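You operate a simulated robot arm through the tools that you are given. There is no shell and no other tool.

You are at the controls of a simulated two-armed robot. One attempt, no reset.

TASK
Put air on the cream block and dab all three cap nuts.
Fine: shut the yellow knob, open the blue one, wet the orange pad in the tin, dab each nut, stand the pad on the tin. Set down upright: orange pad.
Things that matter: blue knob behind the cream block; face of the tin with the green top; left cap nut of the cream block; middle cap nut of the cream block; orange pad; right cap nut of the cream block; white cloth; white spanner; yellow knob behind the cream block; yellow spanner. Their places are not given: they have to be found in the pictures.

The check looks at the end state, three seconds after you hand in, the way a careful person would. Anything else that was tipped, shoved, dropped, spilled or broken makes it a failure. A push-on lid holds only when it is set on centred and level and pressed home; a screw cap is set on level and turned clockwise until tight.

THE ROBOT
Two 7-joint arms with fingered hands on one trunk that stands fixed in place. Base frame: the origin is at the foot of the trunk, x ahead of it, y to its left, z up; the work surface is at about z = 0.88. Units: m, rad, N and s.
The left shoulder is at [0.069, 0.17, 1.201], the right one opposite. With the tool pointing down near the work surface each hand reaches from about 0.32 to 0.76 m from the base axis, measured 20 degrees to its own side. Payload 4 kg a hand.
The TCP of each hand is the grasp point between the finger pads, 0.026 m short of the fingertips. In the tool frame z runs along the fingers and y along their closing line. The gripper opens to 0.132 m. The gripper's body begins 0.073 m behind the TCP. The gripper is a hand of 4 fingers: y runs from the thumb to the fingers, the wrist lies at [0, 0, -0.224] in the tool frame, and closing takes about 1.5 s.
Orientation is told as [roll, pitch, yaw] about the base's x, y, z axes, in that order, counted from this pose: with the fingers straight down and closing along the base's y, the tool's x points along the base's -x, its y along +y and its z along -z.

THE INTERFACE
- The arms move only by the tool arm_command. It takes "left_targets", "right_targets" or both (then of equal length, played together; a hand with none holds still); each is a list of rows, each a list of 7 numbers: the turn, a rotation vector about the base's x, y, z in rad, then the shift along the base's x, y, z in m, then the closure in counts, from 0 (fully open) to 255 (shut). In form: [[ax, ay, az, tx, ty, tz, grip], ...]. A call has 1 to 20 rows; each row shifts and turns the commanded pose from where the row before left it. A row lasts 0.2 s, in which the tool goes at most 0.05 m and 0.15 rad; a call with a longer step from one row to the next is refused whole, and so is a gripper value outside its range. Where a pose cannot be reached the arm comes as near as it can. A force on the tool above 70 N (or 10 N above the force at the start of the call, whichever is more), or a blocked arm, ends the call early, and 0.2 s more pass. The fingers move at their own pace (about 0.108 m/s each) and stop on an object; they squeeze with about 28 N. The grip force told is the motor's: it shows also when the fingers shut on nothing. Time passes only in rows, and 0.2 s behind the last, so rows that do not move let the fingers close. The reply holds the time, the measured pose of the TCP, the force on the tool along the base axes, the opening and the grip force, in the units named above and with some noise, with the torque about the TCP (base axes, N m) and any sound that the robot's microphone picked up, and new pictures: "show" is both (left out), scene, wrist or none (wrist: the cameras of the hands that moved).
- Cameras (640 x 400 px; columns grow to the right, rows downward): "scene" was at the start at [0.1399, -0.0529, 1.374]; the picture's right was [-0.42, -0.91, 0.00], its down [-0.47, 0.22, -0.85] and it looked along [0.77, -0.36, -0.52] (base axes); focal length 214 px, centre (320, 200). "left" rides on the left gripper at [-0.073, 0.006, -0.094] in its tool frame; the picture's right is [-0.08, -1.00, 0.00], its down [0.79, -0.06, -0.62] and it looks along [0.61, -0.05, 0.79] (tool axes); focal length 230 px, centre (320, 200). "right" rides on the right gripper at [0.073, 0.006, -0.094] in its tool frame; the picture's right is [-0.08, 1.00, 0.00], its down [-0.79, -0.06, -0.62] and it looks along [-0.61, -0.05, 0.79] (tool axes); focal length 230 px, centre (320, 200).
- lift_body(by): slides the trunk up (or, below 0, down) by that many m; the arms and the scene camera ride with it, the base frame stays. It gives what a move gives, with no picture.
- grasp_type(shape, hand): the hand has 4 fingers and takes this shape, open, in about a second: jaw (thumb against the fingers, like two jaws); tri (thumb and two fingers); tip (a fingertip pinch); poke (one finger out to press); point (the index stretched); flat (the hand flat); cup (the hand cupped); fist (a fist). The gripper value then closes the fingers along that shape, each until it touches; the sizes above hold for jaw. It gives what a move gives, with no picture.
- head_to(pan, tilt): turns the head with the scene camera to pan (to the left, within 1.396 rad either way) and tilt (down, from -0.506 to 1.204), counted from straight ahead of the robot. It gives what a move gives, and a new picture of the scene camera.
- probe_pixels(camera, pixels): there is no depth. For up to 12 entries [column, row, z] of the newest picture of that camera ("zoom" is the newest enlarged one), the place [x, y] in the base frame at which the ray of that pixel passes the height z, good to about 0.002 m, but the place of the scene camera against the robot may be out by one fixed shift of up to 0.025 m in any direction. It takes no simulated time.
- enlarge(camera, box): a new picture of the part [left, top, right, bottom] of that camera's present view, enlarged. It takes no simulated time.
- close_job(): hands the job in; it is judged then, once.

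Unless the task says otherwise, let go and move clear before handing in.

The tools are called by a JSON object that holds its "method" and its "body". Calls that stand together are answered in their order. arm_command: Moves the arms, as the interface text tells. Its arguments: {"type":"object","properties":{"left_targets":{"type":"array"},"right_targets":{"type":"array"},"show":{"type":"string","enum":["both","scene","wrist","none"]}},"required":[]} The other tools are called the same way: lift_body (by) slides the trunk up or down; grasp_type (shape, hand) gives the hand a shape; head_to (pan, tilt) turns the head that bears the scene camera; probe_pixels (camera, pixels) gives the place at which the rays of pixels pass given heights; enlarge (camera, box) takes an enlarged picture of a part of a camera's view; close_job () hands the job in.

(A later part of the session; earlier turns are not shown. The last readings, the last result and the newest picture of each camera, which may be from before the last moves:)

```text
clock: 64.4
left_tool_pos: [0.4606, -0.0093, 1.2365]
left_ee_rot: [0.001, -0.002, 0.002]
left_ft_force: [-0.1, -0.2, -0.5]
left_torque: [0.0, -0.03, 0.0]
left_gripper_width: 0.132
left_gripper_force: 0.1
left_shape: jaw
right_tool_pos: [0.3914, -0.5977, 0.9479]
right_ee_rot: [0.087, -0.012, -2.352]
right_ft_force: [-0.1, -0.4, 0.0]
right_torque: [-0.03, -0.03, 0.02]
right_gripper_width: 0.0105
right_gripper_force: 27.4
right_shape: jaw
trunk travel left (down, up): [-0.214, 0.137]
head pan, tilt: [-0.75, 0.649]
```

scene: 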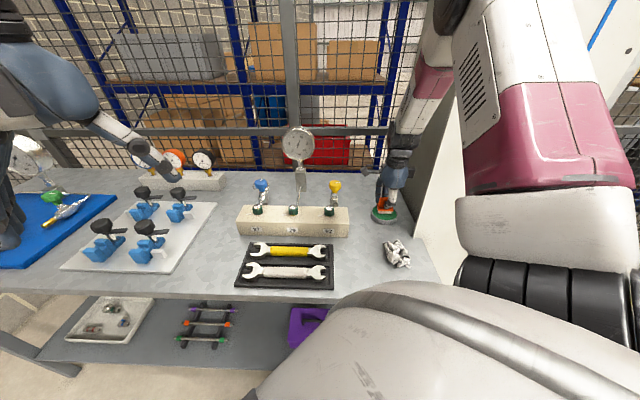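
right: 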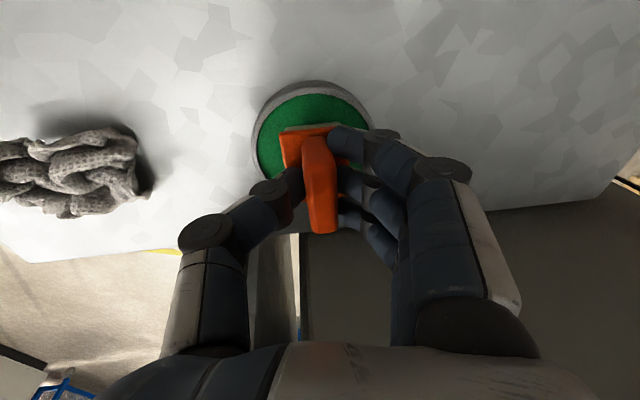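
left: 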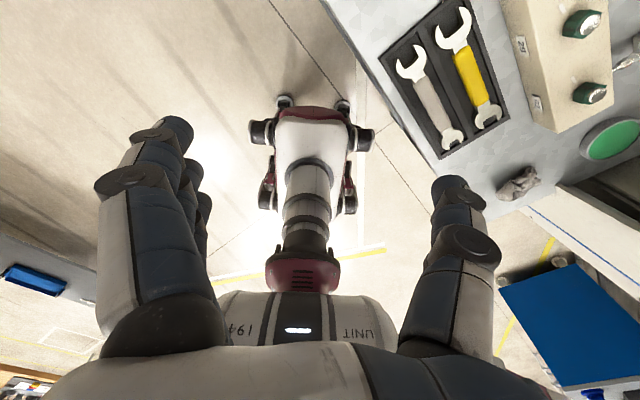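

{"method": "arm_command", "body": {"right_targets": [[0, 0, 0, -0.0005, -0.0005, -0.002, 255], [0, 0, 0, 0, 0, -0.002, 255], [0, 0, 0, 0, 0, 0, 255]], "show": "none"}}

```text
clock: 65.2
left_tool_pos: [0.4594, -0.0083, 1.2365]
left_ee_rot: [0.0, 0.0, 0.0]
left_ft_force: [0.0, 0.2, 0.3]
left_torque: [0.01, -0.03, -0.01]
left_gripper_width: 0.1321
left_gripper_force: 0.0
left_shape: jaw
right_tool_pos: [0.3908, -0.5999, 0.9452]
right_ee_rot: [0.087, -0.013, -2.352]
right_ft_force: [0.2, 0.1, -0.3]
right_torque: [0.0, 0.03, 0.02]
right_gripper_width: 0.0107
right_gripper_force: 28.0
right_shape: jaw
trunk travel left (down, up): [-0.214, 0.137]
head pan, tilt: [-0.75, 0.649]
```

No contact yet at TCP z=0.945 (foot ≈0.896). I'll continue in 2 mm steps.

{"method": "arm_command", "body": {"right_targets": [[0, 0, 0, 0, 0, -0.002, 255], [0, 0, 0, 0, 0, -0.002, 255], [0, 0, 0, 0, 0, 0, 255]], "show": "both"}}

{"method": "enlarge", "body": {"camera": "scene", "box": [350, 160, 420, 235]}}

```text
clock: 66.0
left_tool_pos: [0.4588, -0.0072, 1.2377]
left_ee_rot: [-0.001, -0.002, 0.001]
left_ft_force: [0.2, 0.9, 0.3]
left_torque: [-0.02, 0.0, -0.04]
left_gripper_width: 0.1319
left_gripper_force: 0.0
left_shape: jaw
right_tool_pos: [0.3903, -0.5993, 0.9445]
right_ee_rot: [0.093, -0.011, -2.354]
right_ft_force: [-1.8, -2.0, 22.7]
right_torque: [-0.07, -0.06, 0.02]
right_gripper_width: 0.0112
right_gripper_force: 27.6
right_shape: jaw
trunk travel left (down, up): [-0.214, 0.137]
head pan, tilt: [-0.75, 0.649]
```

scene: 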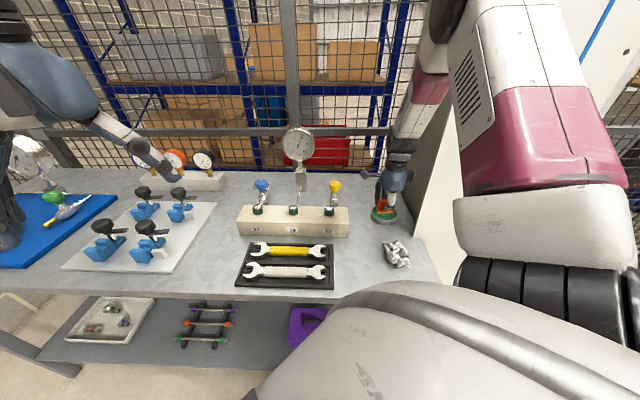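
right: 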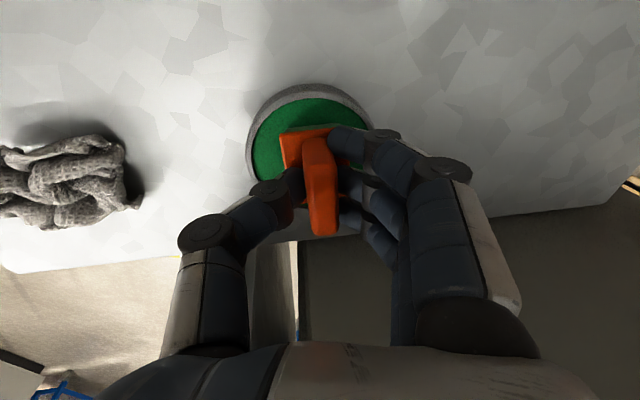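

```text
5.33 times, centred on (385, 198) of scene
```

zoom: 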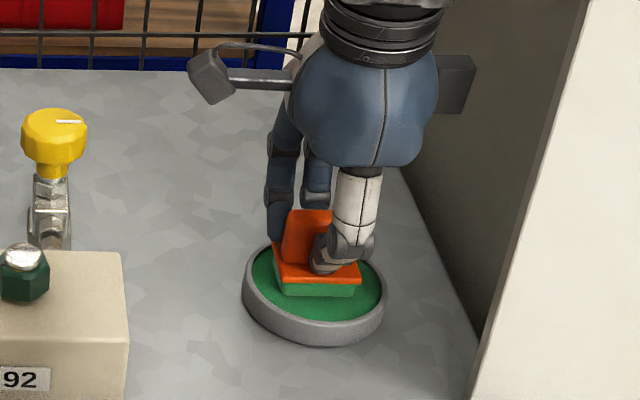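

Contact came at TCP z≈0.9445 with 22.7 N, and the foot has turned green, so the pad is wet. I'll lift it off and carry it to hover high over the right cap nut at about (0.480,-0.423).

{"method": "arm_command", "body": {"right_targets": [[0, 0, 0, 0, 0, 0.015, 255], [0, 0, 0, 0, 0, 0.045, 255], [0, 0, 0, 0.018, 0.0352, 0.024, 255], [0, 0, 0, 0.018, 0.0352, 0.024, 255], [0, 0, 0, 0.018, 0.0352, 0.024, 255], [0, 0, 0, 0.018, 0.0352, 0.024, 255], [0, 0, 0, 0.018, 0.0352, 0.024, 255], [0, 0, 0, 0, 0, 0, 255]], "show": "both"}}

{"method": "enlarge", "body": {"camera": "scene", "box": [290, 130, 420, 240]}}

{"method": "enlarge", "body": {"camera": "right", "box": [240, 40, 400, 200]}}

```text
clock: 67.8
left_tool_pos: [0.4597, -0.0101, 1.2368]
left_ee_rot: [0.0, 0.0, -0.001]
left_ft_force: [0.7, 0.5, 0.1]
left_torque: [-0.02, 0.0, 0.0]
left_gripper_width: 0.1317
left_gripper_force: 0.0
left_shape: jaw
right_tool_pos: [0.4823, -0.4233, 1.1246]
right_ee_rot: [0.088, -0.01, -2.354]
right_ft_force: [-0.1, -0.3, -0.7]
right_torque: [0.01, -0.03, -0.03]
right_gripper_width: 0.0113
right_gripper_force: 27.8
right_shape: jaw
trunk travel left (down, up): [-0.214, 0.137]
head pan, tilt: [-0.75, 0.649]
```

scene: 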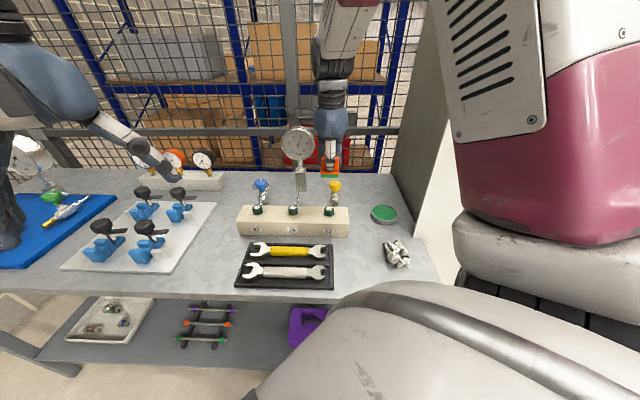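
right: 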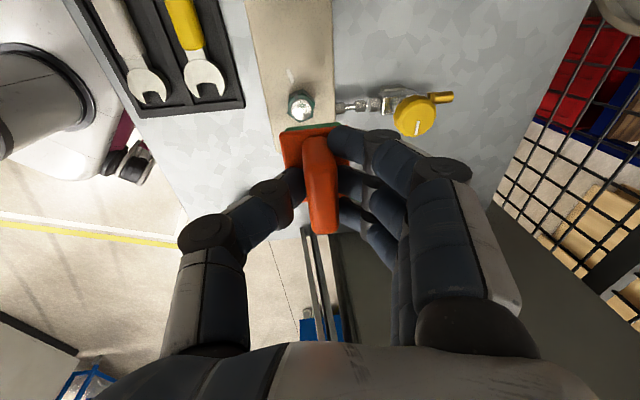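

```text
3.64 times, centred on (355, 185) of scene
```

zoom: 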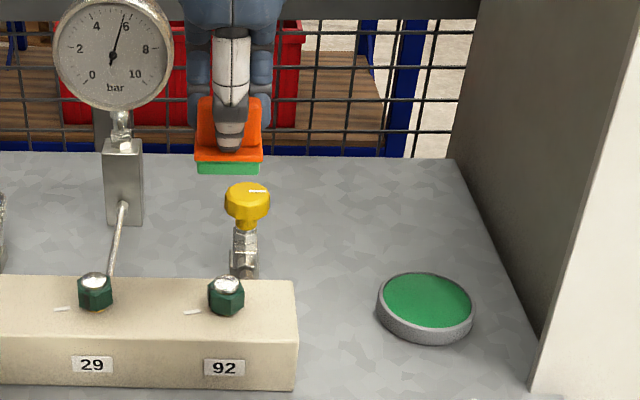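

```text
2.50 times, centred on (320, 120) of right
```

zoom: 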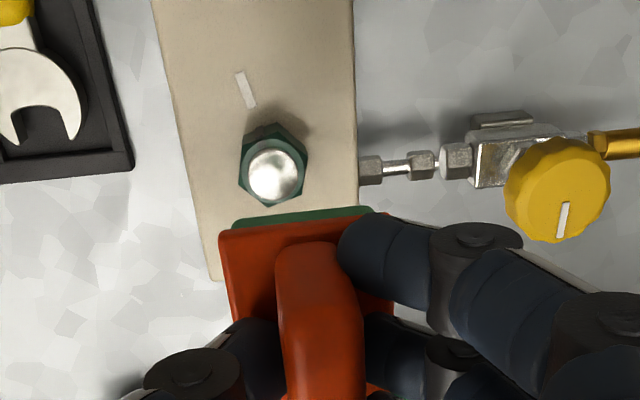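

The pad's foot is clearly green, and the right nut's dome shows just ahead of it at about (302,111). I'll probe it to get the offset.

{"method": "probe_pixels", "body": {"camera": "right", "pixels": [[302, 111, 0.94], [302, 111, 0.945], [302, 111, 0.95], [302, 106, 0.93]]}}

```text
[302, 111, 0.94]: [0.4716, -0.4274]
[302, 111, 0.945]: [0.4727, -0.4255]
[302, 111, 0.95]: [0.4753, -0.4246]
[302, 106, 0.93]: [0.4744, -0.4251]
```

The views average to a right-nut position of about (0.477,-0.424). I'll lower the pad over it to just above the expected contact height and check.

{"method": "arm_command", "body": {"right_targets": [[0, 0, 0, -0.004, -0.001, -0.035, 255], [0, 0, 0, 0, 0, -0.035, 255], [0, 0, 0, 0, 0, -0.03, 255], [0, 0, 0, 0, 0, -0.012, 255], [0, 0, 0, 0, 0, 0, 255]], "show": "both"}}

{"method": "enlarge", "body": {"camera": "scene", "box": [290, 150, 380, 240]}}

```text
clock: 69.0
left_tool_pos: [0.4598, -0.0072, 1.2384]
left_ee_rot: [-0.002, -0.002, -0.001]
left_ft_force: [-0.5, 0.2, 0.3]
left_torque: [0.0, 0.01, 0.01]
left_gripper_width: 0.1321
left_gripper_force: 0.0
left_shape: jaw
right_tool_pos: [0.4766, -0.4245, 1.0129]
right_ee_rot: [0.093, -0.012, -2.353]
right_ft_force: [2.2, -2.6, 19.1]
right_torque: [-0.1, -0.11, 0.01]
right_gripper_width: 0.0114
right_gripper_force: 27.9
right_shape: jaw
trunk travel left (down, up): [-0.214, 0.137]
head pan, tilt: [-0.75, 0.649]
```

scene: 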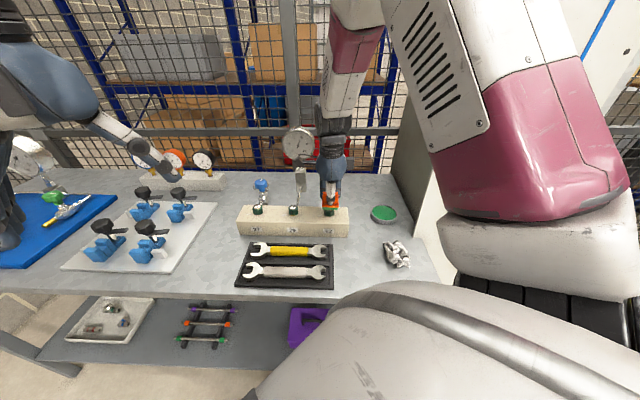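
right: 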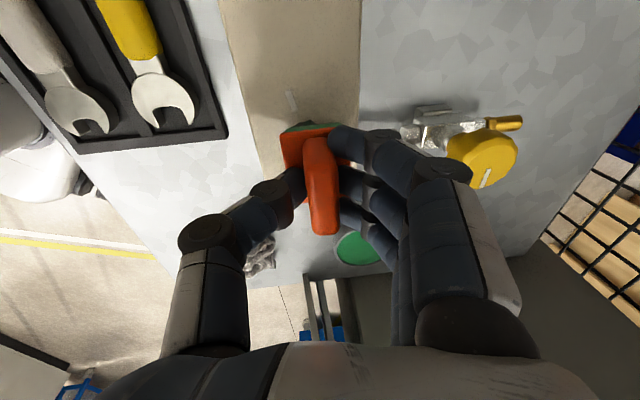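

```text
4.44 times, centred on (335, 195) of scene
```

zoom: 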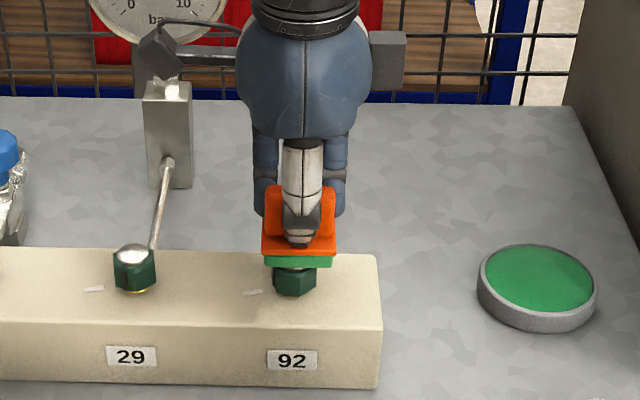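

Contact was made at TCP z=1.013 with 19 N, the foot sitting squarely on the right nut. I'll hold briefly, lift off, and look at the nut.

{"method": "arm_command", "body": {"right_targets": [[0, 0, 0, 0, 0, 0, 255], [0, 0, 0, 0, 0, 0.02, 255], [0, 0, 0, 0, 0, 0.04, 255], [0, 0, 0, 0, 0, 0, 255]], "show": "both"}}

{"method": "enlarge", "body": {"camera": "scene", "box": [250, 140, 380, 240]}}

{"method": "enlarge", "body": {"camera": "right", "box": [260, 80, 380, 200]}}

```text
clock: 70.0
left_tool_pos: [0.4612, -0.0085, 1.2361]
left_ee_rot: [0.001, 0.0, 0.0]
left_ft_force: [-0.1, -0.3, -0.6]
left_torque: [0.0, -0.02, 0.03]
left_gripper_width: 0.1317
left_gripper_force: 0.1
left_shape: jaw
right_tool_pos: [0.4778, -0.4251, 1.0721]
right_ee_rot: [0.085, -0.012, -2.353]
right_ft_force: [1.1, 0.3, -0.4]
right_torque: [0.02, 0.02, 0.04]
right_gripper_width: 0.0112
right_gripper_force: 28.4
right_shape: jaw
trunk travel left (down, up): [-0.214, 0.137]
head pan, tilt: [-0.75, 0.649]
```

scene: 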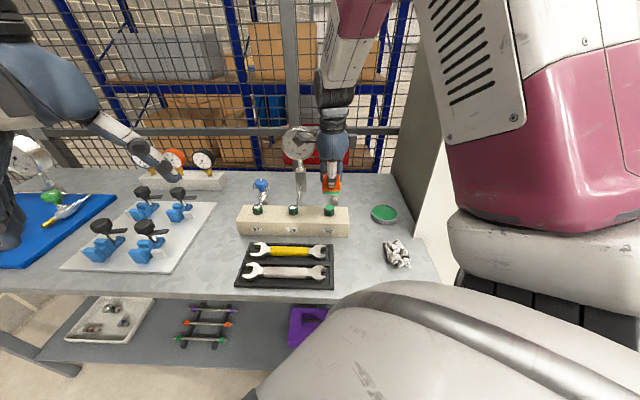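
right: 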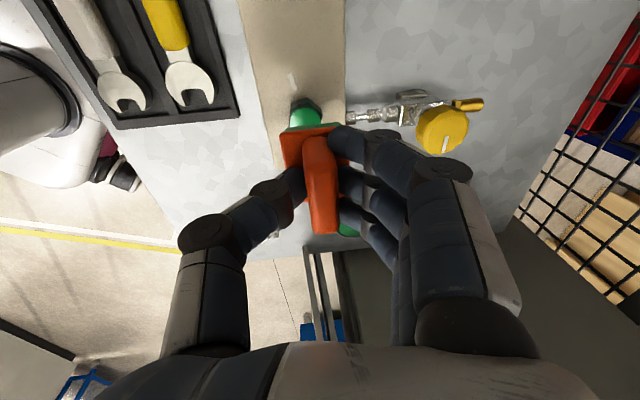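

```text
4.00 times, centred on (315, 190) of scene
```

zoom: 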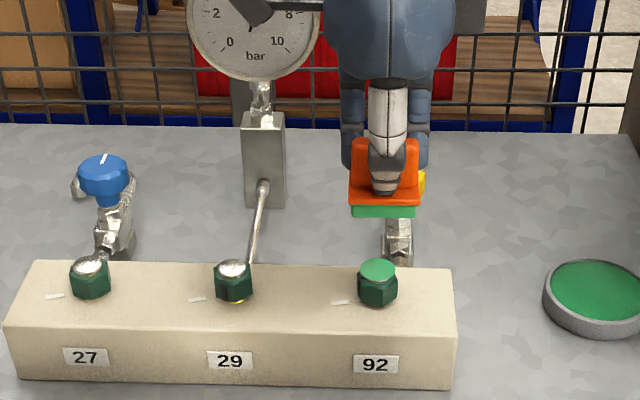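

```text
3.33 times, centred on (320, 140) of right
```

zoom: 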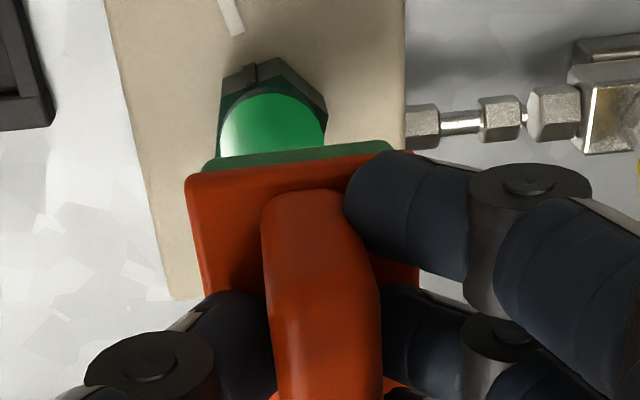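

The right nut's dome is now green, so it is dabbed. From the block's geometry the middle nut is at about (0.556,-0.347); I'll hover there and check its position in the wrist view.

{"method": "arm_command", "body": {"right_targets": [[0, 0, 0, 0.026, 0.0262, 0.0177, 255], [0, 0, 0, 0.026, 0.0262, 0.0177, 255], [0, 0, 0, 0.026, 0.0262, 0.0177, 255], [0, 0, 0, 0, 0, 0, 255]], "show": "both"}}

{"method": "enlarge", "body": {"camera": "right", "box": [240, 40, 400, 200]}}

{"method": "enlarge", "body": {"camera": "scene", "box": [230, 140, 360, 240]}}

```text
clock: 71.0
left_tool_pos: [0.4593, -0.0094, 1.2374]
left_ee_rot: [-0.002, -0.003, -0.001]
left_ft_force: [0.2, -0.3, 0.1]
left_torque: [0.01, 0.03, -0.04]
left_gripper_width: 0.1319
left_gripper_force: 0.2
left_shape: jaw
right_tool_pos: [0.5554, -0.3442, 1.1235]
right_ee_rot: [0.086, -0.011, -2.351]
right_ft_force: [-0.3, -0.6, 0.0]
right_torque: [0.0, 0.01, 0.0]
right_gripper_width: 0.0112
right_gripper_force: 27.5
right_shape: jaw
trunk travel left (down, up): [-0.214, 0.137]
head pan, tilt: [-0.75, 0.649]
```

scene: 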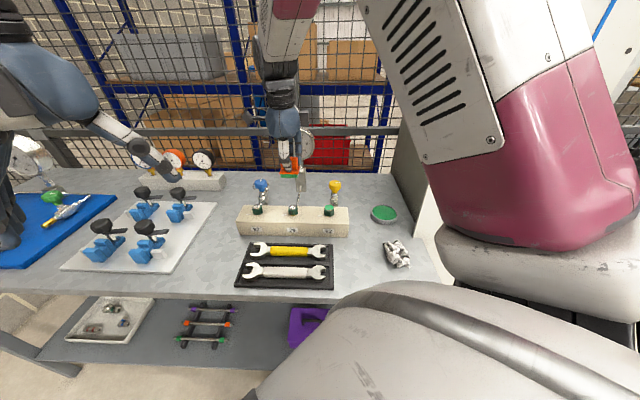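
right: 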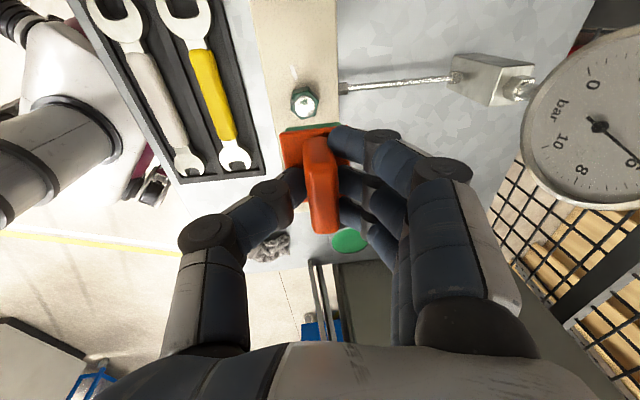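

```text
2.50 times, centred on (320, 120) of right
```

zoom: 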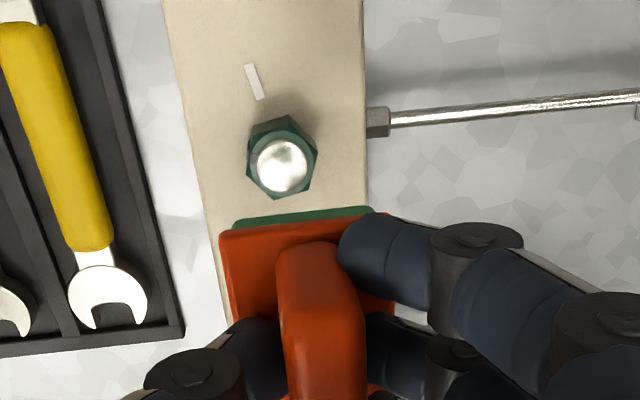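

```text
4.00 times, centred on (295, 190) of scene
```

zoom: 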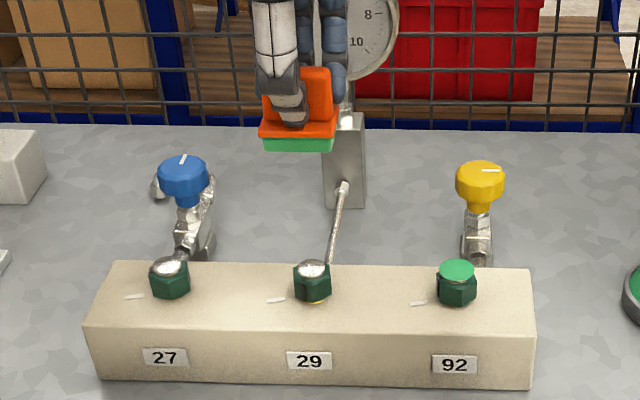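

The middle nut's dome at zoom (282,166) is well placed beneath the pad compared with the first dab. I'll lower to the same contact height, finishing in small steps.

{"method": "arm_command", "body": {"right_targets": [[0, 0, 0, 0.0005, 0, -0.035, 255], [0, 0, 0, 0, 0, -0.035, 255], [0, 0, 0, 0, 0, -0.033, 255], [0, 0, 0, 0, 0, -0.004, 255], [0, 0, 0, 0, 0, -0.003, 255], [0, 0, 0, 0, 0, 0, 255]], "show": "both"}}

{"method": "enlarge", "body": {"camera": "scene", "box": [230, 140, 360, 240]}}

```text
clock: 72.4
left_tool_pos: [0.4596, -0.0089, 1.2375]
left_ee_rot: [0.0, -0.002, 0.001]
left_ft_force: [0.3, -0.1, 0.5]
left_torque: [-0.02, 0.01, 0.03]
left_gripper_width: 0.132
left_gripper_force: 0.1
left_shape: jaw
right_tool_pos: [0.5556, -0.3447, 1.0145]
right_ee_rot: [0.089, -0.01, -2.354]
right_ft_force: [-1.1, -0.6, 4.9]
right_torque: [-0.01, 0.0, 0.03]
right_gripper_width: 0.0115
right_gripper_force: 28.1
right_shape: jaw
trunk travel left (down, up): [-0.214, 0.137]
head pan, tilt: [-0.75, 0.649]
```

scene: 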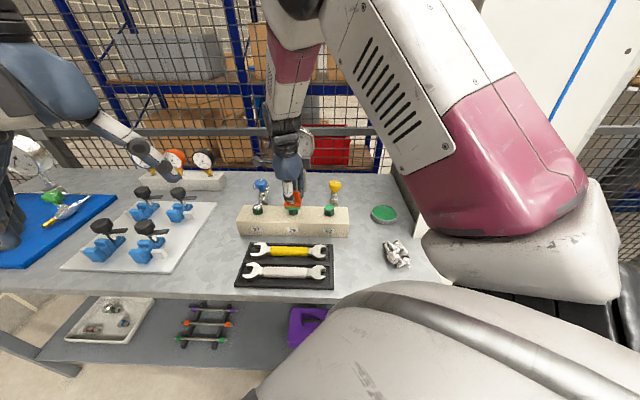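
right: 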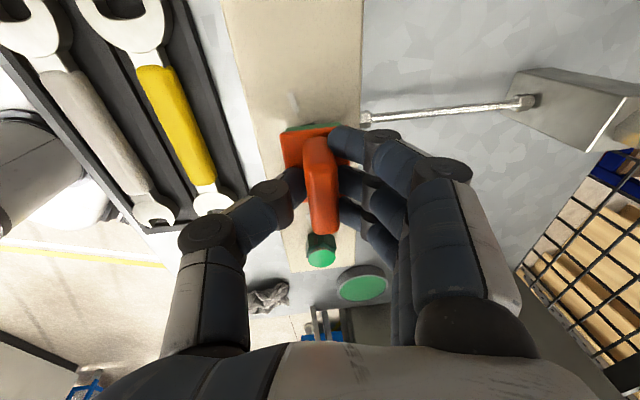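

```text
4.00 times, centred on (295, 190) of scene
```

zoom: 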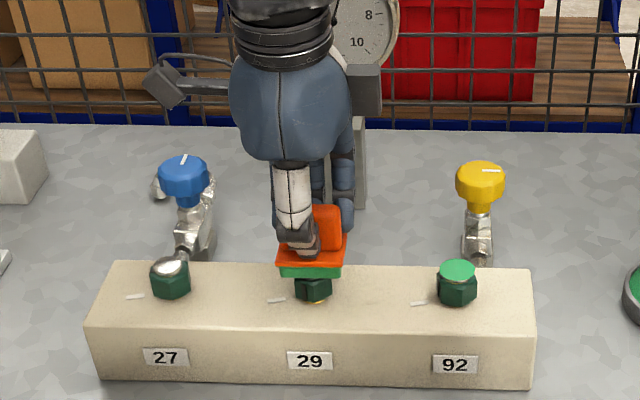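

Contact has begun (4.9 N) with the foot centred on the middle nut. I'll press about 2 mm more to match the first dab, then lift.

{"method": "arm_command", "body": {"right_targets": [[0, 0, 0, 0, 0, -0.002, 255], [0, 0, 0, 0, 0, 0, 255]], "show": "none"}}

```text
clock: 73.0
left_tool_pos: [0.4586, -0.0085, 1.238]
left_ee_rot: [-0.002, -0.003, 0.0]
left_ft_force: [0.6, -0.6, -0.3]
left_torque: [-0.03, -0.01, 0.01]
left_gripper_width: 0.1318
left_gripper_force: 0.0
left_shape: jaw
right_tool_pos: [0.5559, -0.3445, 1.0126]
right_ee_rot: [0.091, -0.011, -2.352]
right_ft_force: [1.6, 0.5, 16.3]
right_torque: [-0.05, -0.08, -0.02]
right_gripper_width: 0.0116
right_gripper_force: 27.7
right_shape: jaw
trunk travel left (down, up): [-0.214, 0.137]
head pan, tilt: [-0.75, 0.649]
```

The middle nut took 16 N. I'll lift off and move to hover over the left nut at about (0.635,-0.267).

{"method": "arm_command", "body": {"right_targets": [[0, 0, 0, 0, 0, 0.02, 255], [0, 0, 0, 0, 0, 0.04, 255], [0, 0, 0, 0.0263, 0.026, 0.0175, 255], [0, 0, 0, 0.0263, 0.026, 0.0175, 255], [0, 0, 0, 0.0263, 0.026, 0.0175, 255], [0, 0, 0, 0, 0, 0, 255]], "show": "both"}}

{"method": "enlarge", "body": {"camera": "right", "box": [240, 40, 400, 200]}}

{"method": "enlarge", "body": {"camera": "scene", "box": [210, 140, 350, 250]}}

```text
clock: 74.4
left_tool_pos: [0.4598, -0.0095, 1.2379]
left_ee_rot: [0.001, -0.002, 0.001]
left_ft_force: [0.4, -1.1, -0.1]
left_torque: [0.02, 0.0, 0.0]
left_gripper_width: 0.1318
left_gripper_force: 0.0
left_shape: jaw
right_tool_pos: [0.6344, -0.2679, 1.1235]
right_ee_rot: [0.085, -0.012, -2.35]
right_ft_force: [-0.3, 0.5, -0.2]
right_torque: [0.0, 0.0, 0.0]
right_gripper_width: 0.0113
right_gripper_force: 28.3
right_shape: jaw
trunk travel left (down, up): [-0.214, 0.137]
head pan, tilt: [-0.75, 0.649]
```

scene: 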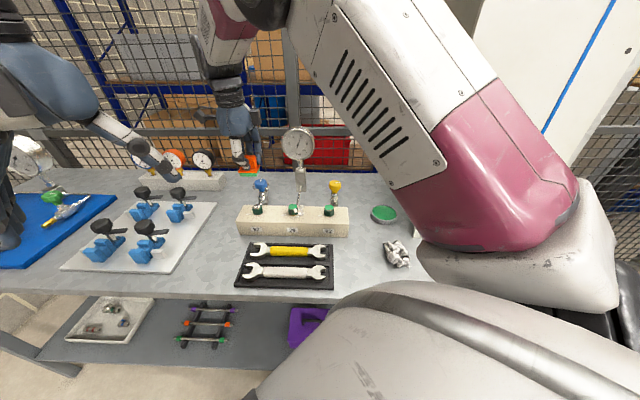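
right: 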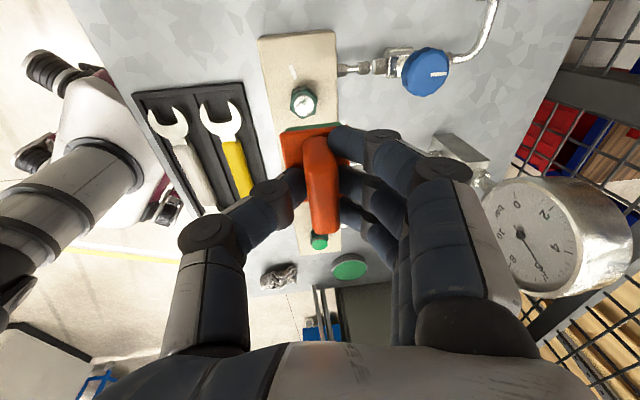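

```text
2.50 times, centred on (320, 120) of right
```

zoom: 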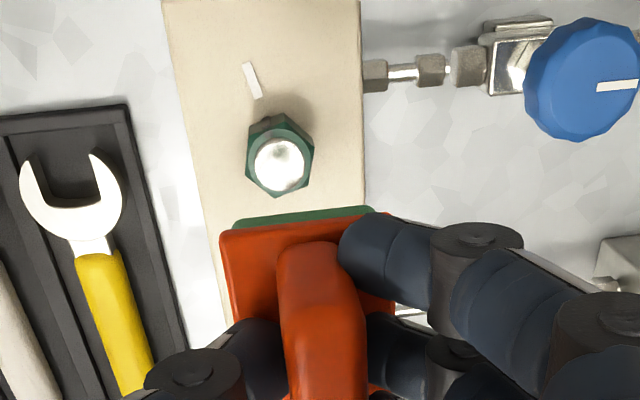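

```text
3.64 times, centred on (280, 195) of scene
```

zoom: 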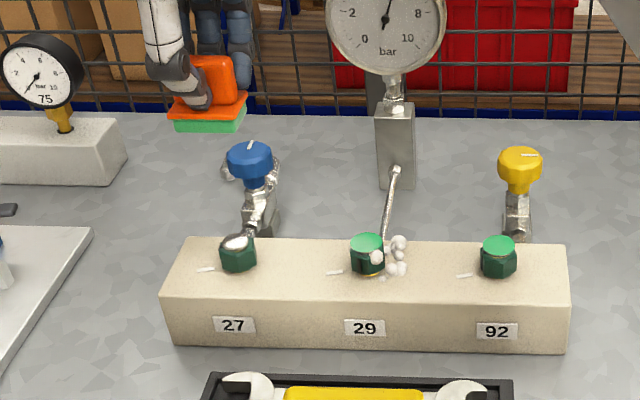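

Bubbles now show at the middle nut (29), so the soap test is revealing a leak there; the job only asks for dabbing, so I'll carry on. The left nut's dome at zoom (279,163) is aligned just like the middle one was, so I'll lower onto it.

{"method": "arm_command", "body": {"right_targets": [[0, 0, 0, 0, 0, -0.035, 255], [0, 0, 0, 0, 0, -0.035, 255], [0, 0, 0, 0, 0, -0.033, 255], [0, 0, 0, 0, 0, -0.005, 255], [0, 0, 0, 0, 0, -0.002, 255], [0, 0, 0, 0, 0, 0, 255]], "show": "both"}}

{"method": "enlarge", "body": {"camera": "scene", "box": [210, 140, 350, 250]}}

```text
clock: 75.8
left_tool_pos: [0.4604, -0.0082, 1.2376]
left_ee_rot: [0.001, -0.001, -0.001]
left_ft_force: [-0.2, 0.1, -0.3]
left_torque: [0.0, -0.03, -0.01]
left_gripper_width: 0.1318
left_gripper_force: 0.2
left_shape: jaw
right_tool_pos: [0.6345, -0.2673, 1.0142]
right_ee_rot: [0.089, -0.01, -2.354]
right_ft_force: [-0.5, 1.5, 3.4]
right_torque: [-0.03, 0.02, 0.03]
right_gripper_width: 0.0117
right_gripper_force: 28.0
right_shape: jaw
trunk travel left (down, up): [-0.214, 0.137]
head pan, tilt: [-0.75, 0.649]
```

scene: 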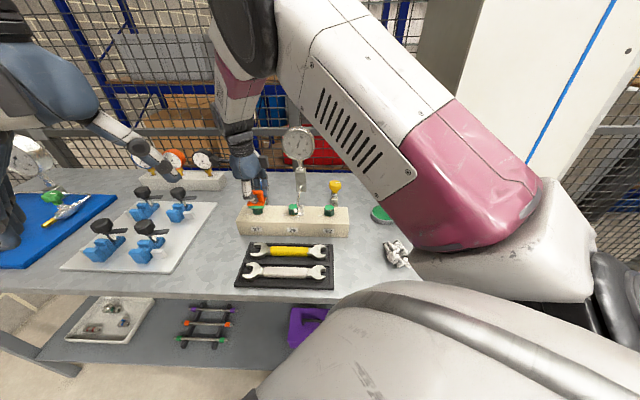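
right: 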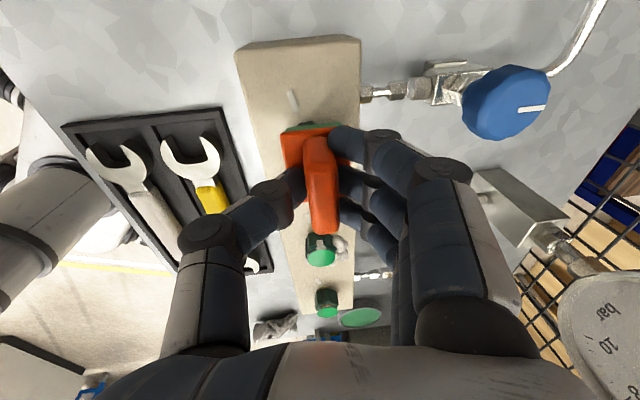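

```text
3.64 times, centred on (280, 195) of scene
```

zoom: 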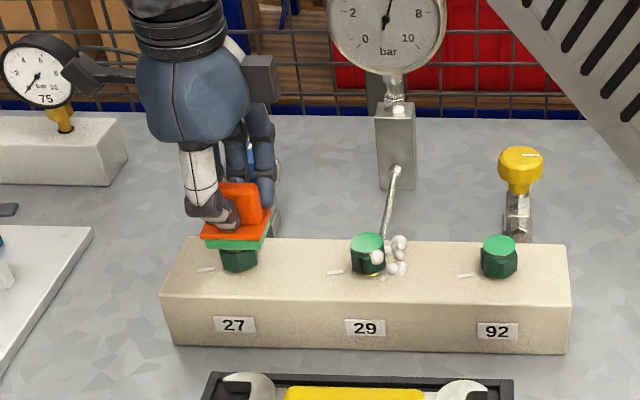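

Contact has just begun on the left nut (3.4 N), with the foot centred on it. I'll press about 2 mm more and then read the force.

{"method": "arm_command", "body": {"right_targets": [[0, 0, 0, 0, 0, -0.0022, 255], [0, 0, 0, 0, 0, 0, 255]], "show": "none"}}

```text
clock: 76.4
left_tool_pos: [0.4598, -0.0087, 1.2377]
left_ee_rot: [-0.001, -0.003, -0.001]
left_ft_force: [-0.6, 0.1, -0.9]
left_torque: [-0.02, -0.01, -0.01]
left_gripper_width: 0.1318
left_gripper_force: 0.0
left_shape: jaw
right_tool_pos: [0.6327, -0.2682, 1.0135]
right_ee_rot: [0.091, -0.01, -2.353]
right_ft_force: [0.2, -0.4, 14.3]
right_torque: [-0.03, -0.03, -0.01]
right_gripper_width: 0.0116
right_gripper_force: 27.6
right_shape: jaw
trunk travel left (down, up): [-0.214, 0.137]
head pan, tilt: [-0.75, 0.649]
```

The left nut took 14 N. I'll lift off, check it, and carry the pad back over the block at a safe height toward the tin.

{"method": "arm_command", "body": {"right_targets": [[0, 0, 0, 0, 0, 0.02, 255], [0, 0, 0, 0, 0, 0.04, 255], [0, 0, 0, -0.0263, -0.026, 0.0175, 255], [0, 0, 0, -0.0263, -0.026, 0.0175, 255], [0, 0, 0, -0.0263, -0.026, 0.0175, 255], [0, 0, 0, -0.0265, -0.0265, 0, 255], [0, 0, 0, -0.0265, -0.0265, 0, 255], [0, 0, 0, -0.0265, -0.0265, 0, 255], [0, 0, 0, 0, 0, 0, 255]], "show": "both"}}

{"method": "enlarge", "body": {"camera": "scene", "box": [220, 120, 410, 270]}}

```text
clock: 78.4
left_tool_pos: [0.4608, -0.0087, 1.2374]
left_ee_rot: [0.001, -0.002, -0.001]
left_ft_force: [0.5, 0.5, -0.8]
left_torque: [0.0, 0.01, -0.04]
left_gripper_width: 0.1321
left_gripper_force: 0.0
left_shape: jaw
right_tool_pos: [0.4761, -0.4263, 1.1216]
right_ee_rot: [0.088, -0.013, -2.353]
right_ft_force: [0.3, -0.7, 0.3]
right_torque: [0.01, 0.01, -0.02]
right_gripper_width: 0.0116
right_gripper_force: 28.0
right_shape: jaw
trunk travel left (down, up): [-0.214, 0.137]
head pan, tilt: [-0.75, 0.649]
```

scene: 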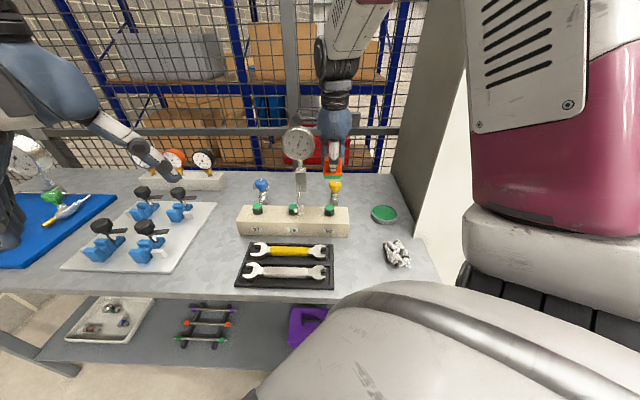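
right: 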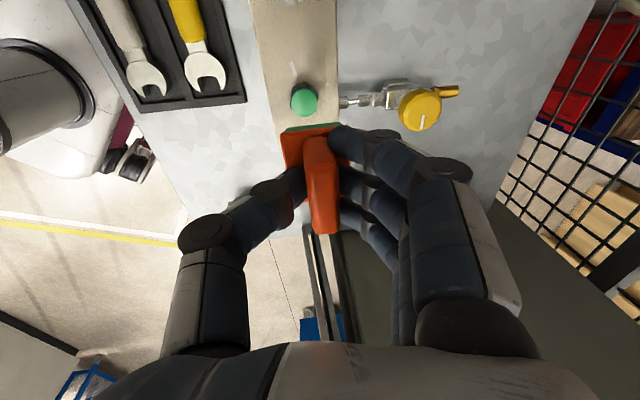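

```text
2.67 times, centred on (315, 195) of scene
```

zoom: 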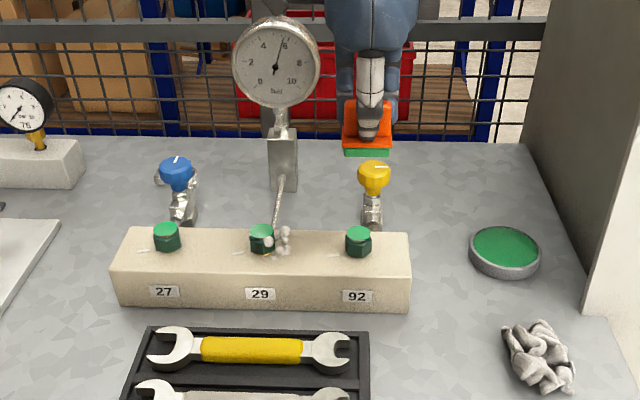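

All three domes are green, the gauge still holds near 6 bar, and nothing else moved. I'll carry the pad back over the tin's centre.

{"method": "arm_command", "body": {"right_targets": [[0, 0, 0, -0.0174, -0.0346, -0.026, 255], [0, 0, 0, -0.0174, -0.0346, -0.026, 255], [0, 0, 0, -0.0174, -0.0346, -0.026, 255], [0, 0, 0, -0.0174, -0.0346, -0.026, 255], [0, 0, 0, -0.0174, -0.0346, -0.026, 255], [0, 0, 0, 0, 0, 0, 255]], "show": "both"}}

{"method": "enlarge", "body": {"camera": "right", "box": [220, 60, 420, 260]}}

{"method": "enlarge", "body": {"camera": "scene", "box": [350, 150, 420, 235]}}

```text
clock: 79.8
left_tool_pos: [0.4598, -0.0078, 1.2368]
left_ee_rot: [-0.001, 0.0, 0.0]
left_ft_force: [-0.3, 0.4, -0.3]
left_torque: [-0.03, -0.04, 0.02]
left_gripper_width: 0.1321
left_gripper_force: 0.1
left_shape: jaw
right_tool_pos: [0.385, -0.5969, 0.9923]
right_ee_rot: [0.09, -0.013, -2.352]
right_ft_force: [0.3, 0.2, 0.0]
right_torque: [0.01, -0.01, -0.02]
right_gripper_width: 0.0113
right_gripper_force: 27.9
right_shape: jaw
trunk travel left (down, up): [-0.214, 0.137]
head pan, tilt: [-0.75, 0.649]
```

scene: 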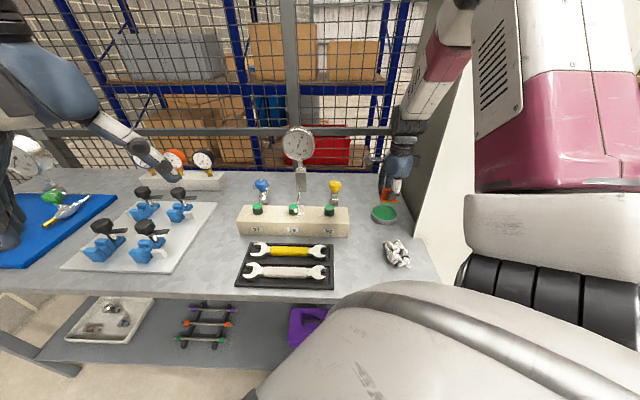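
right: 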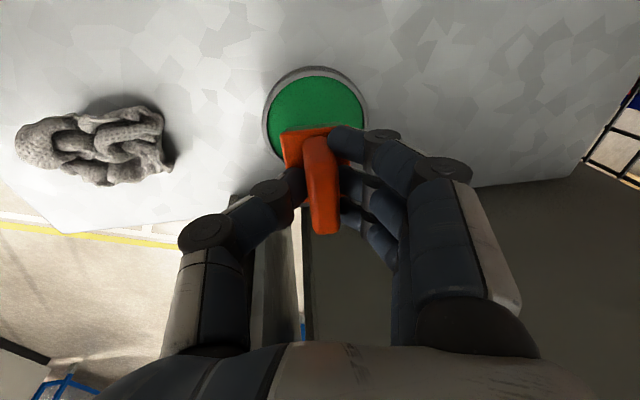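

```text
2.00 times, centred on (320, 160) of right
```

zoom: 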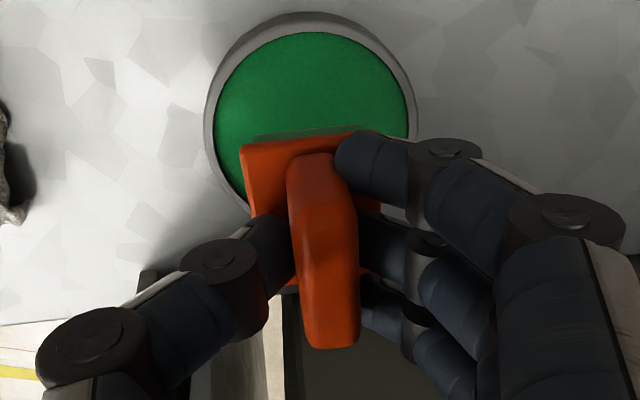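

```text
4.71 times, centred on (385, 192) of scene
```

zoom: 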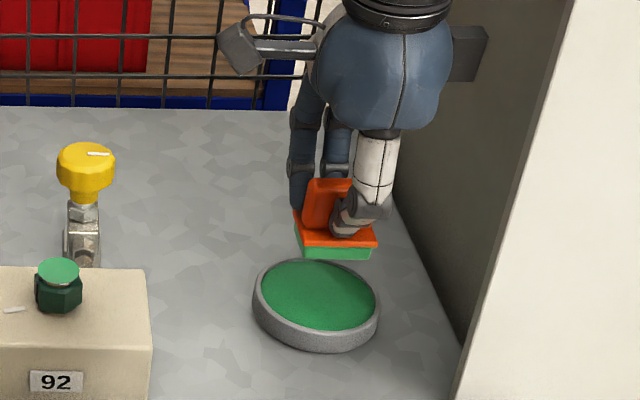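

The pad is over the tin but about 3 mm short; I'll correct to (0.388,-0.598) and lower to just above the green face.

{"method": "arm_command", "body": {"right_targets": [[0, 0, 0, 0.003, -0.001, -0.02, 255], [0, 0, 0, 0, 0, -0.02, 255], [0, 0, 0, 0, 0, 0, 255]], "show": "both"}}

{"method": "enlarge", "body": {"camera": "right", "box": [220, 60, 420, 260]}}

{"method": "enlarge", "body": {"camera": "scene", "box": [350, 150, 420, 235]}}

```text
clock: 80.6
left_tool_pos: [0.4592, -0.0087, 1.2369]
left_ee_rot: [-0.001, 0.0, -0.001]
left_ft_force: [-0.1, 0.1, 0.1]
left_torque: [-0.03, 0.01, -0.01]
left_gripper_width: 0.132
left_gripper_force: 0.1
left_shape: jaw
right_tool_pos: [0.3909, -0.5979, 0.9536]
right_ee_rot: [0.089, -0.011, -2.354]
right_ft_force: [-0.6, 0.5, -0.2]
right_torque: [0.02, -0.01, -0.03]
right_gripper_width: 0.0116
right_gripper_force: 27.8
right_shape: jaw
trunk travel left (down, up): [-0.214, 0.137]
head pan, tilt: [-0.75, 0.649]
```

scene: 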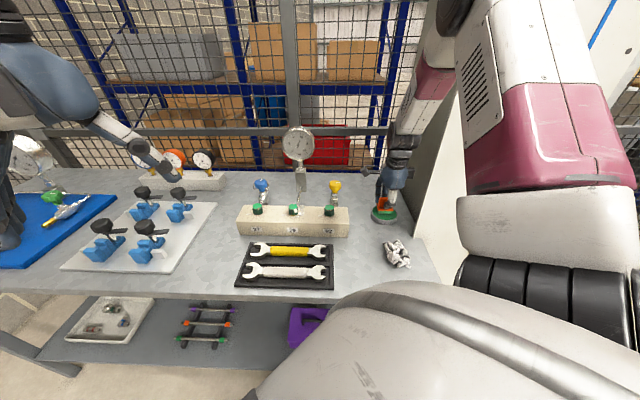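
right: 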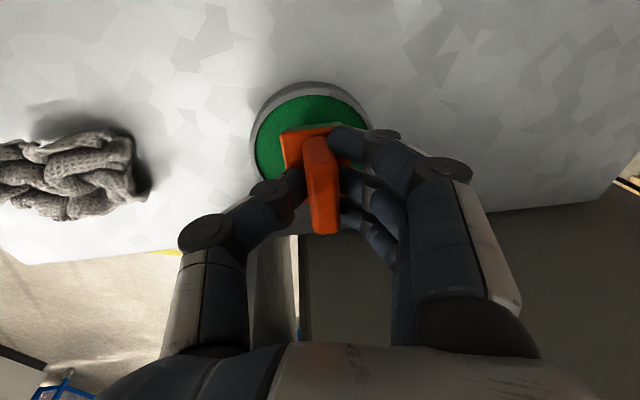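

```text
2.00 times, centred on (320, 160) of right
```

zoom: 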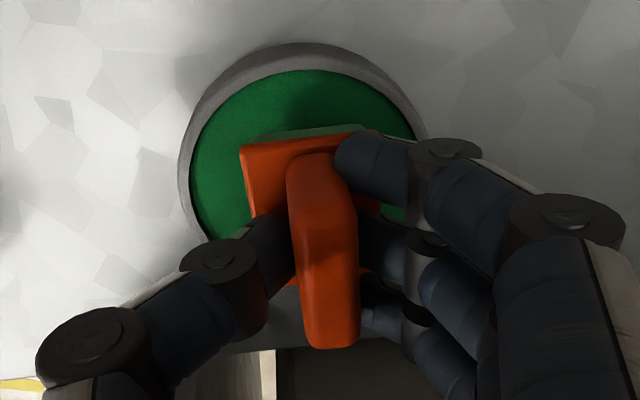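

```text
4.71 times, centred on (385, 192) of scene
```

zoom: 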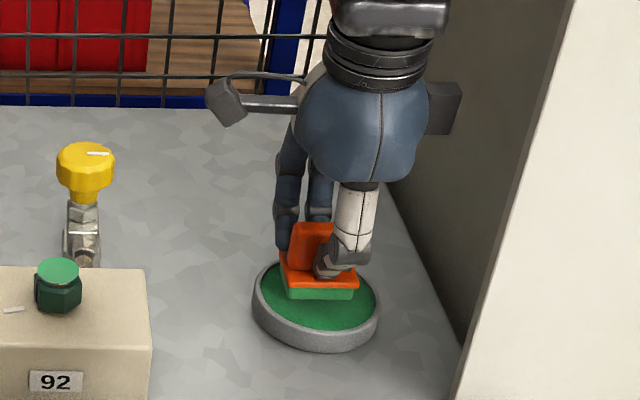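

The pad is centred within a couple of millimetres over the green face. I'll lower the last few millimetres gently.

{"method": "arm_command", "body": {"right_targets": [[0, 0, 0, -0.0005, 0, -0.005, 255], [0, 0, 0, 0, 0, -0.003, 255], [0, 0, 0, 0, 0, 0, 255]], "show": "none"}}

```text
clock: 81.4
left_tool_pos: [0.46, -0.0086, 1.2371]
left_ee_rot: [0.0, 0.0, 0.0]
left_ft_force: [0.4, -1.4, 0.8]
left_torque: [-0.01, -0.02, 0.0]
left_gripper_width: 0.132
left_gripper_force: 0.1
left_shape: jaw
right_tool_pos: [0.3894, -0.5981, 0.9455]
right_ee_rot: [0.086, -0.012, -2.352]
right_ft_force: [0.4, -0.6, -0.4]
right_torque: [-0.02, 0.03, -0.06]
right_gripper_width: 0.0117
right_gripper_force: 28.3
right_shape: jaw
trunk travel left (down, up): [-0.214, 0.137]
head pan, tilt: [-0.75, 0.649]
```

{"method": "arm_command", "body": {"right_targets": [[0, 0, 0, 0, 0, -0.0015, 255], [0, 0, 0, 0, 0, 0, 255]], "show": "none"}}

```text
clock: 82.0
left_tool_pos: [0.4609, -0.0089, 1.2375]
left_ee_rot: [0.001, 0.0, -0.001]
left_ft_force: [-0.1, 0.1, -0.1]
left_torque: [-0.02, 0.01, -0.03]
left_gripper_width: 0.132
left_gripper_force: 0.0
left_shape: jaw
right_tool_pos: [0.3907, -0.5989, 0.9434]
right_ee_rot: [0.088, -0.013, -2.354]
right_ft_force: [0.0, 0.3, 0.4]
right_torque: [-0.02, -0.03, 0.0]
right_gripper_width: 0.0115
right_gripper_force: 28.3
right_shape: jaw
trunk travel left (down, up): [-0.214, 0.137]
head pan, tilt: [-0.75, 0.649]
```

Still no contact at 0.9434, so I'll keep easing down a millimetre or so at a time.

{"method": "arm_command", "body": {"right_targets": [[0, 0, 0, 0, 0, -0.001, 255], [0, 0, 0, 0, 0, 0, 255]], "show": "none"}}

```text
clock: 82.6
left_tool_pos: [0.4585, -0.0081, 1.2373]
left_ee_rot: [-0.001, -0.003, 0.0]
left_ft_force: [0.0, 0.4, -0.8]
left_torque: [0.01, 0.05, 0.01]
left_gripper_width: 0.1317
left_gripper_force: 0.1
left_shape: jaw
right_tool_pos: [0.391, -0.5982, 0.9451]
right_ee_rot: [0.088, -0.012, -2.355]
right_ft_force: [-2.0, -0.2, 6.2]
right_torque: [-0.01, 0.01, -0.01]
right_gripper_width: 0.0114
right_gripper_force: 27.7
right_shape: jaw
trunk travel left (down, up): [-0.214, 0.137]
head pan, tilt: [-0.75, 0.649]
```

Light contact at 6 N: the pad stands on the green face. I'll open the fingers part way and look before lifting.

{"method": "arm_command", "body": {"right_targets": [[0, 0, 0, 0, 0, 0, 200], [0, 0, 0, 0, 0, 0, 160], [0, 0, 0, 0, 0, 0, 100], [0, 0, 0, 0, 0, 0, 100], [0, 0, 0, 0, 0, 0, 100], [0, 0, 0, 0, 0, 0, 100]], "show": "both"}}

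{"method": "enlarge", "body": {"camera": "right", "box": [220, 60, 420, 260]}}

{"method": "enlarge", "body": {"camera": "scene", "box": [350, 150, 420, 235]}}

```text
clock: 84.0
left_tool_pos: [0.4603, -0.0092, 1.2376]
left_ee_rot: [0.0, 0.001, 0.0]
left_ft_force: [-0.7, 0.2, 0.0]
left_torque: [0.0, -0.05, 0.01]
left_gripper_width: 0.132
left_gripper_force: 0.2
left_shape: jaw
right_tool_pos: [0.3902, -0.599, 0.9433]
right_ee_rot: [0.087, -0.012, -2.352]
right_ft_force: [-0.9, 0.0, 0.6]
right_torque: [0.01, 0.03, -0.03]
right_gripper_width: 0.0799
right_gripper_force: 0.0
right_shape: jaw
trunk travel left (down, up): [-0.214, 0.137]
head pan, tilt: [-0.75, 0.649]
```

scene: 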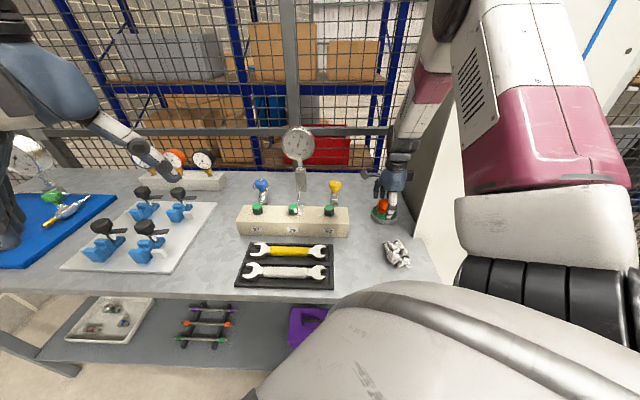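
right: 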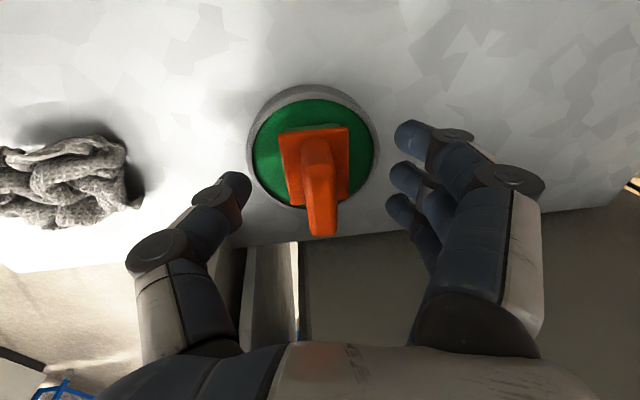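

```text
2.00 times, centred on (320, 160) of right
```

zoom: 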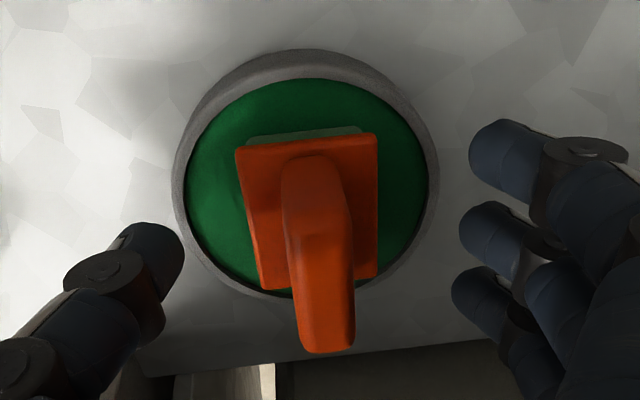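

```text
4.71 times, centred on (385, 192) of scene
```

zoom: 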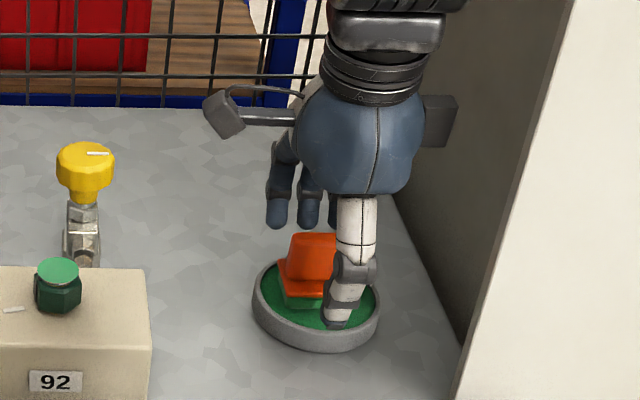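

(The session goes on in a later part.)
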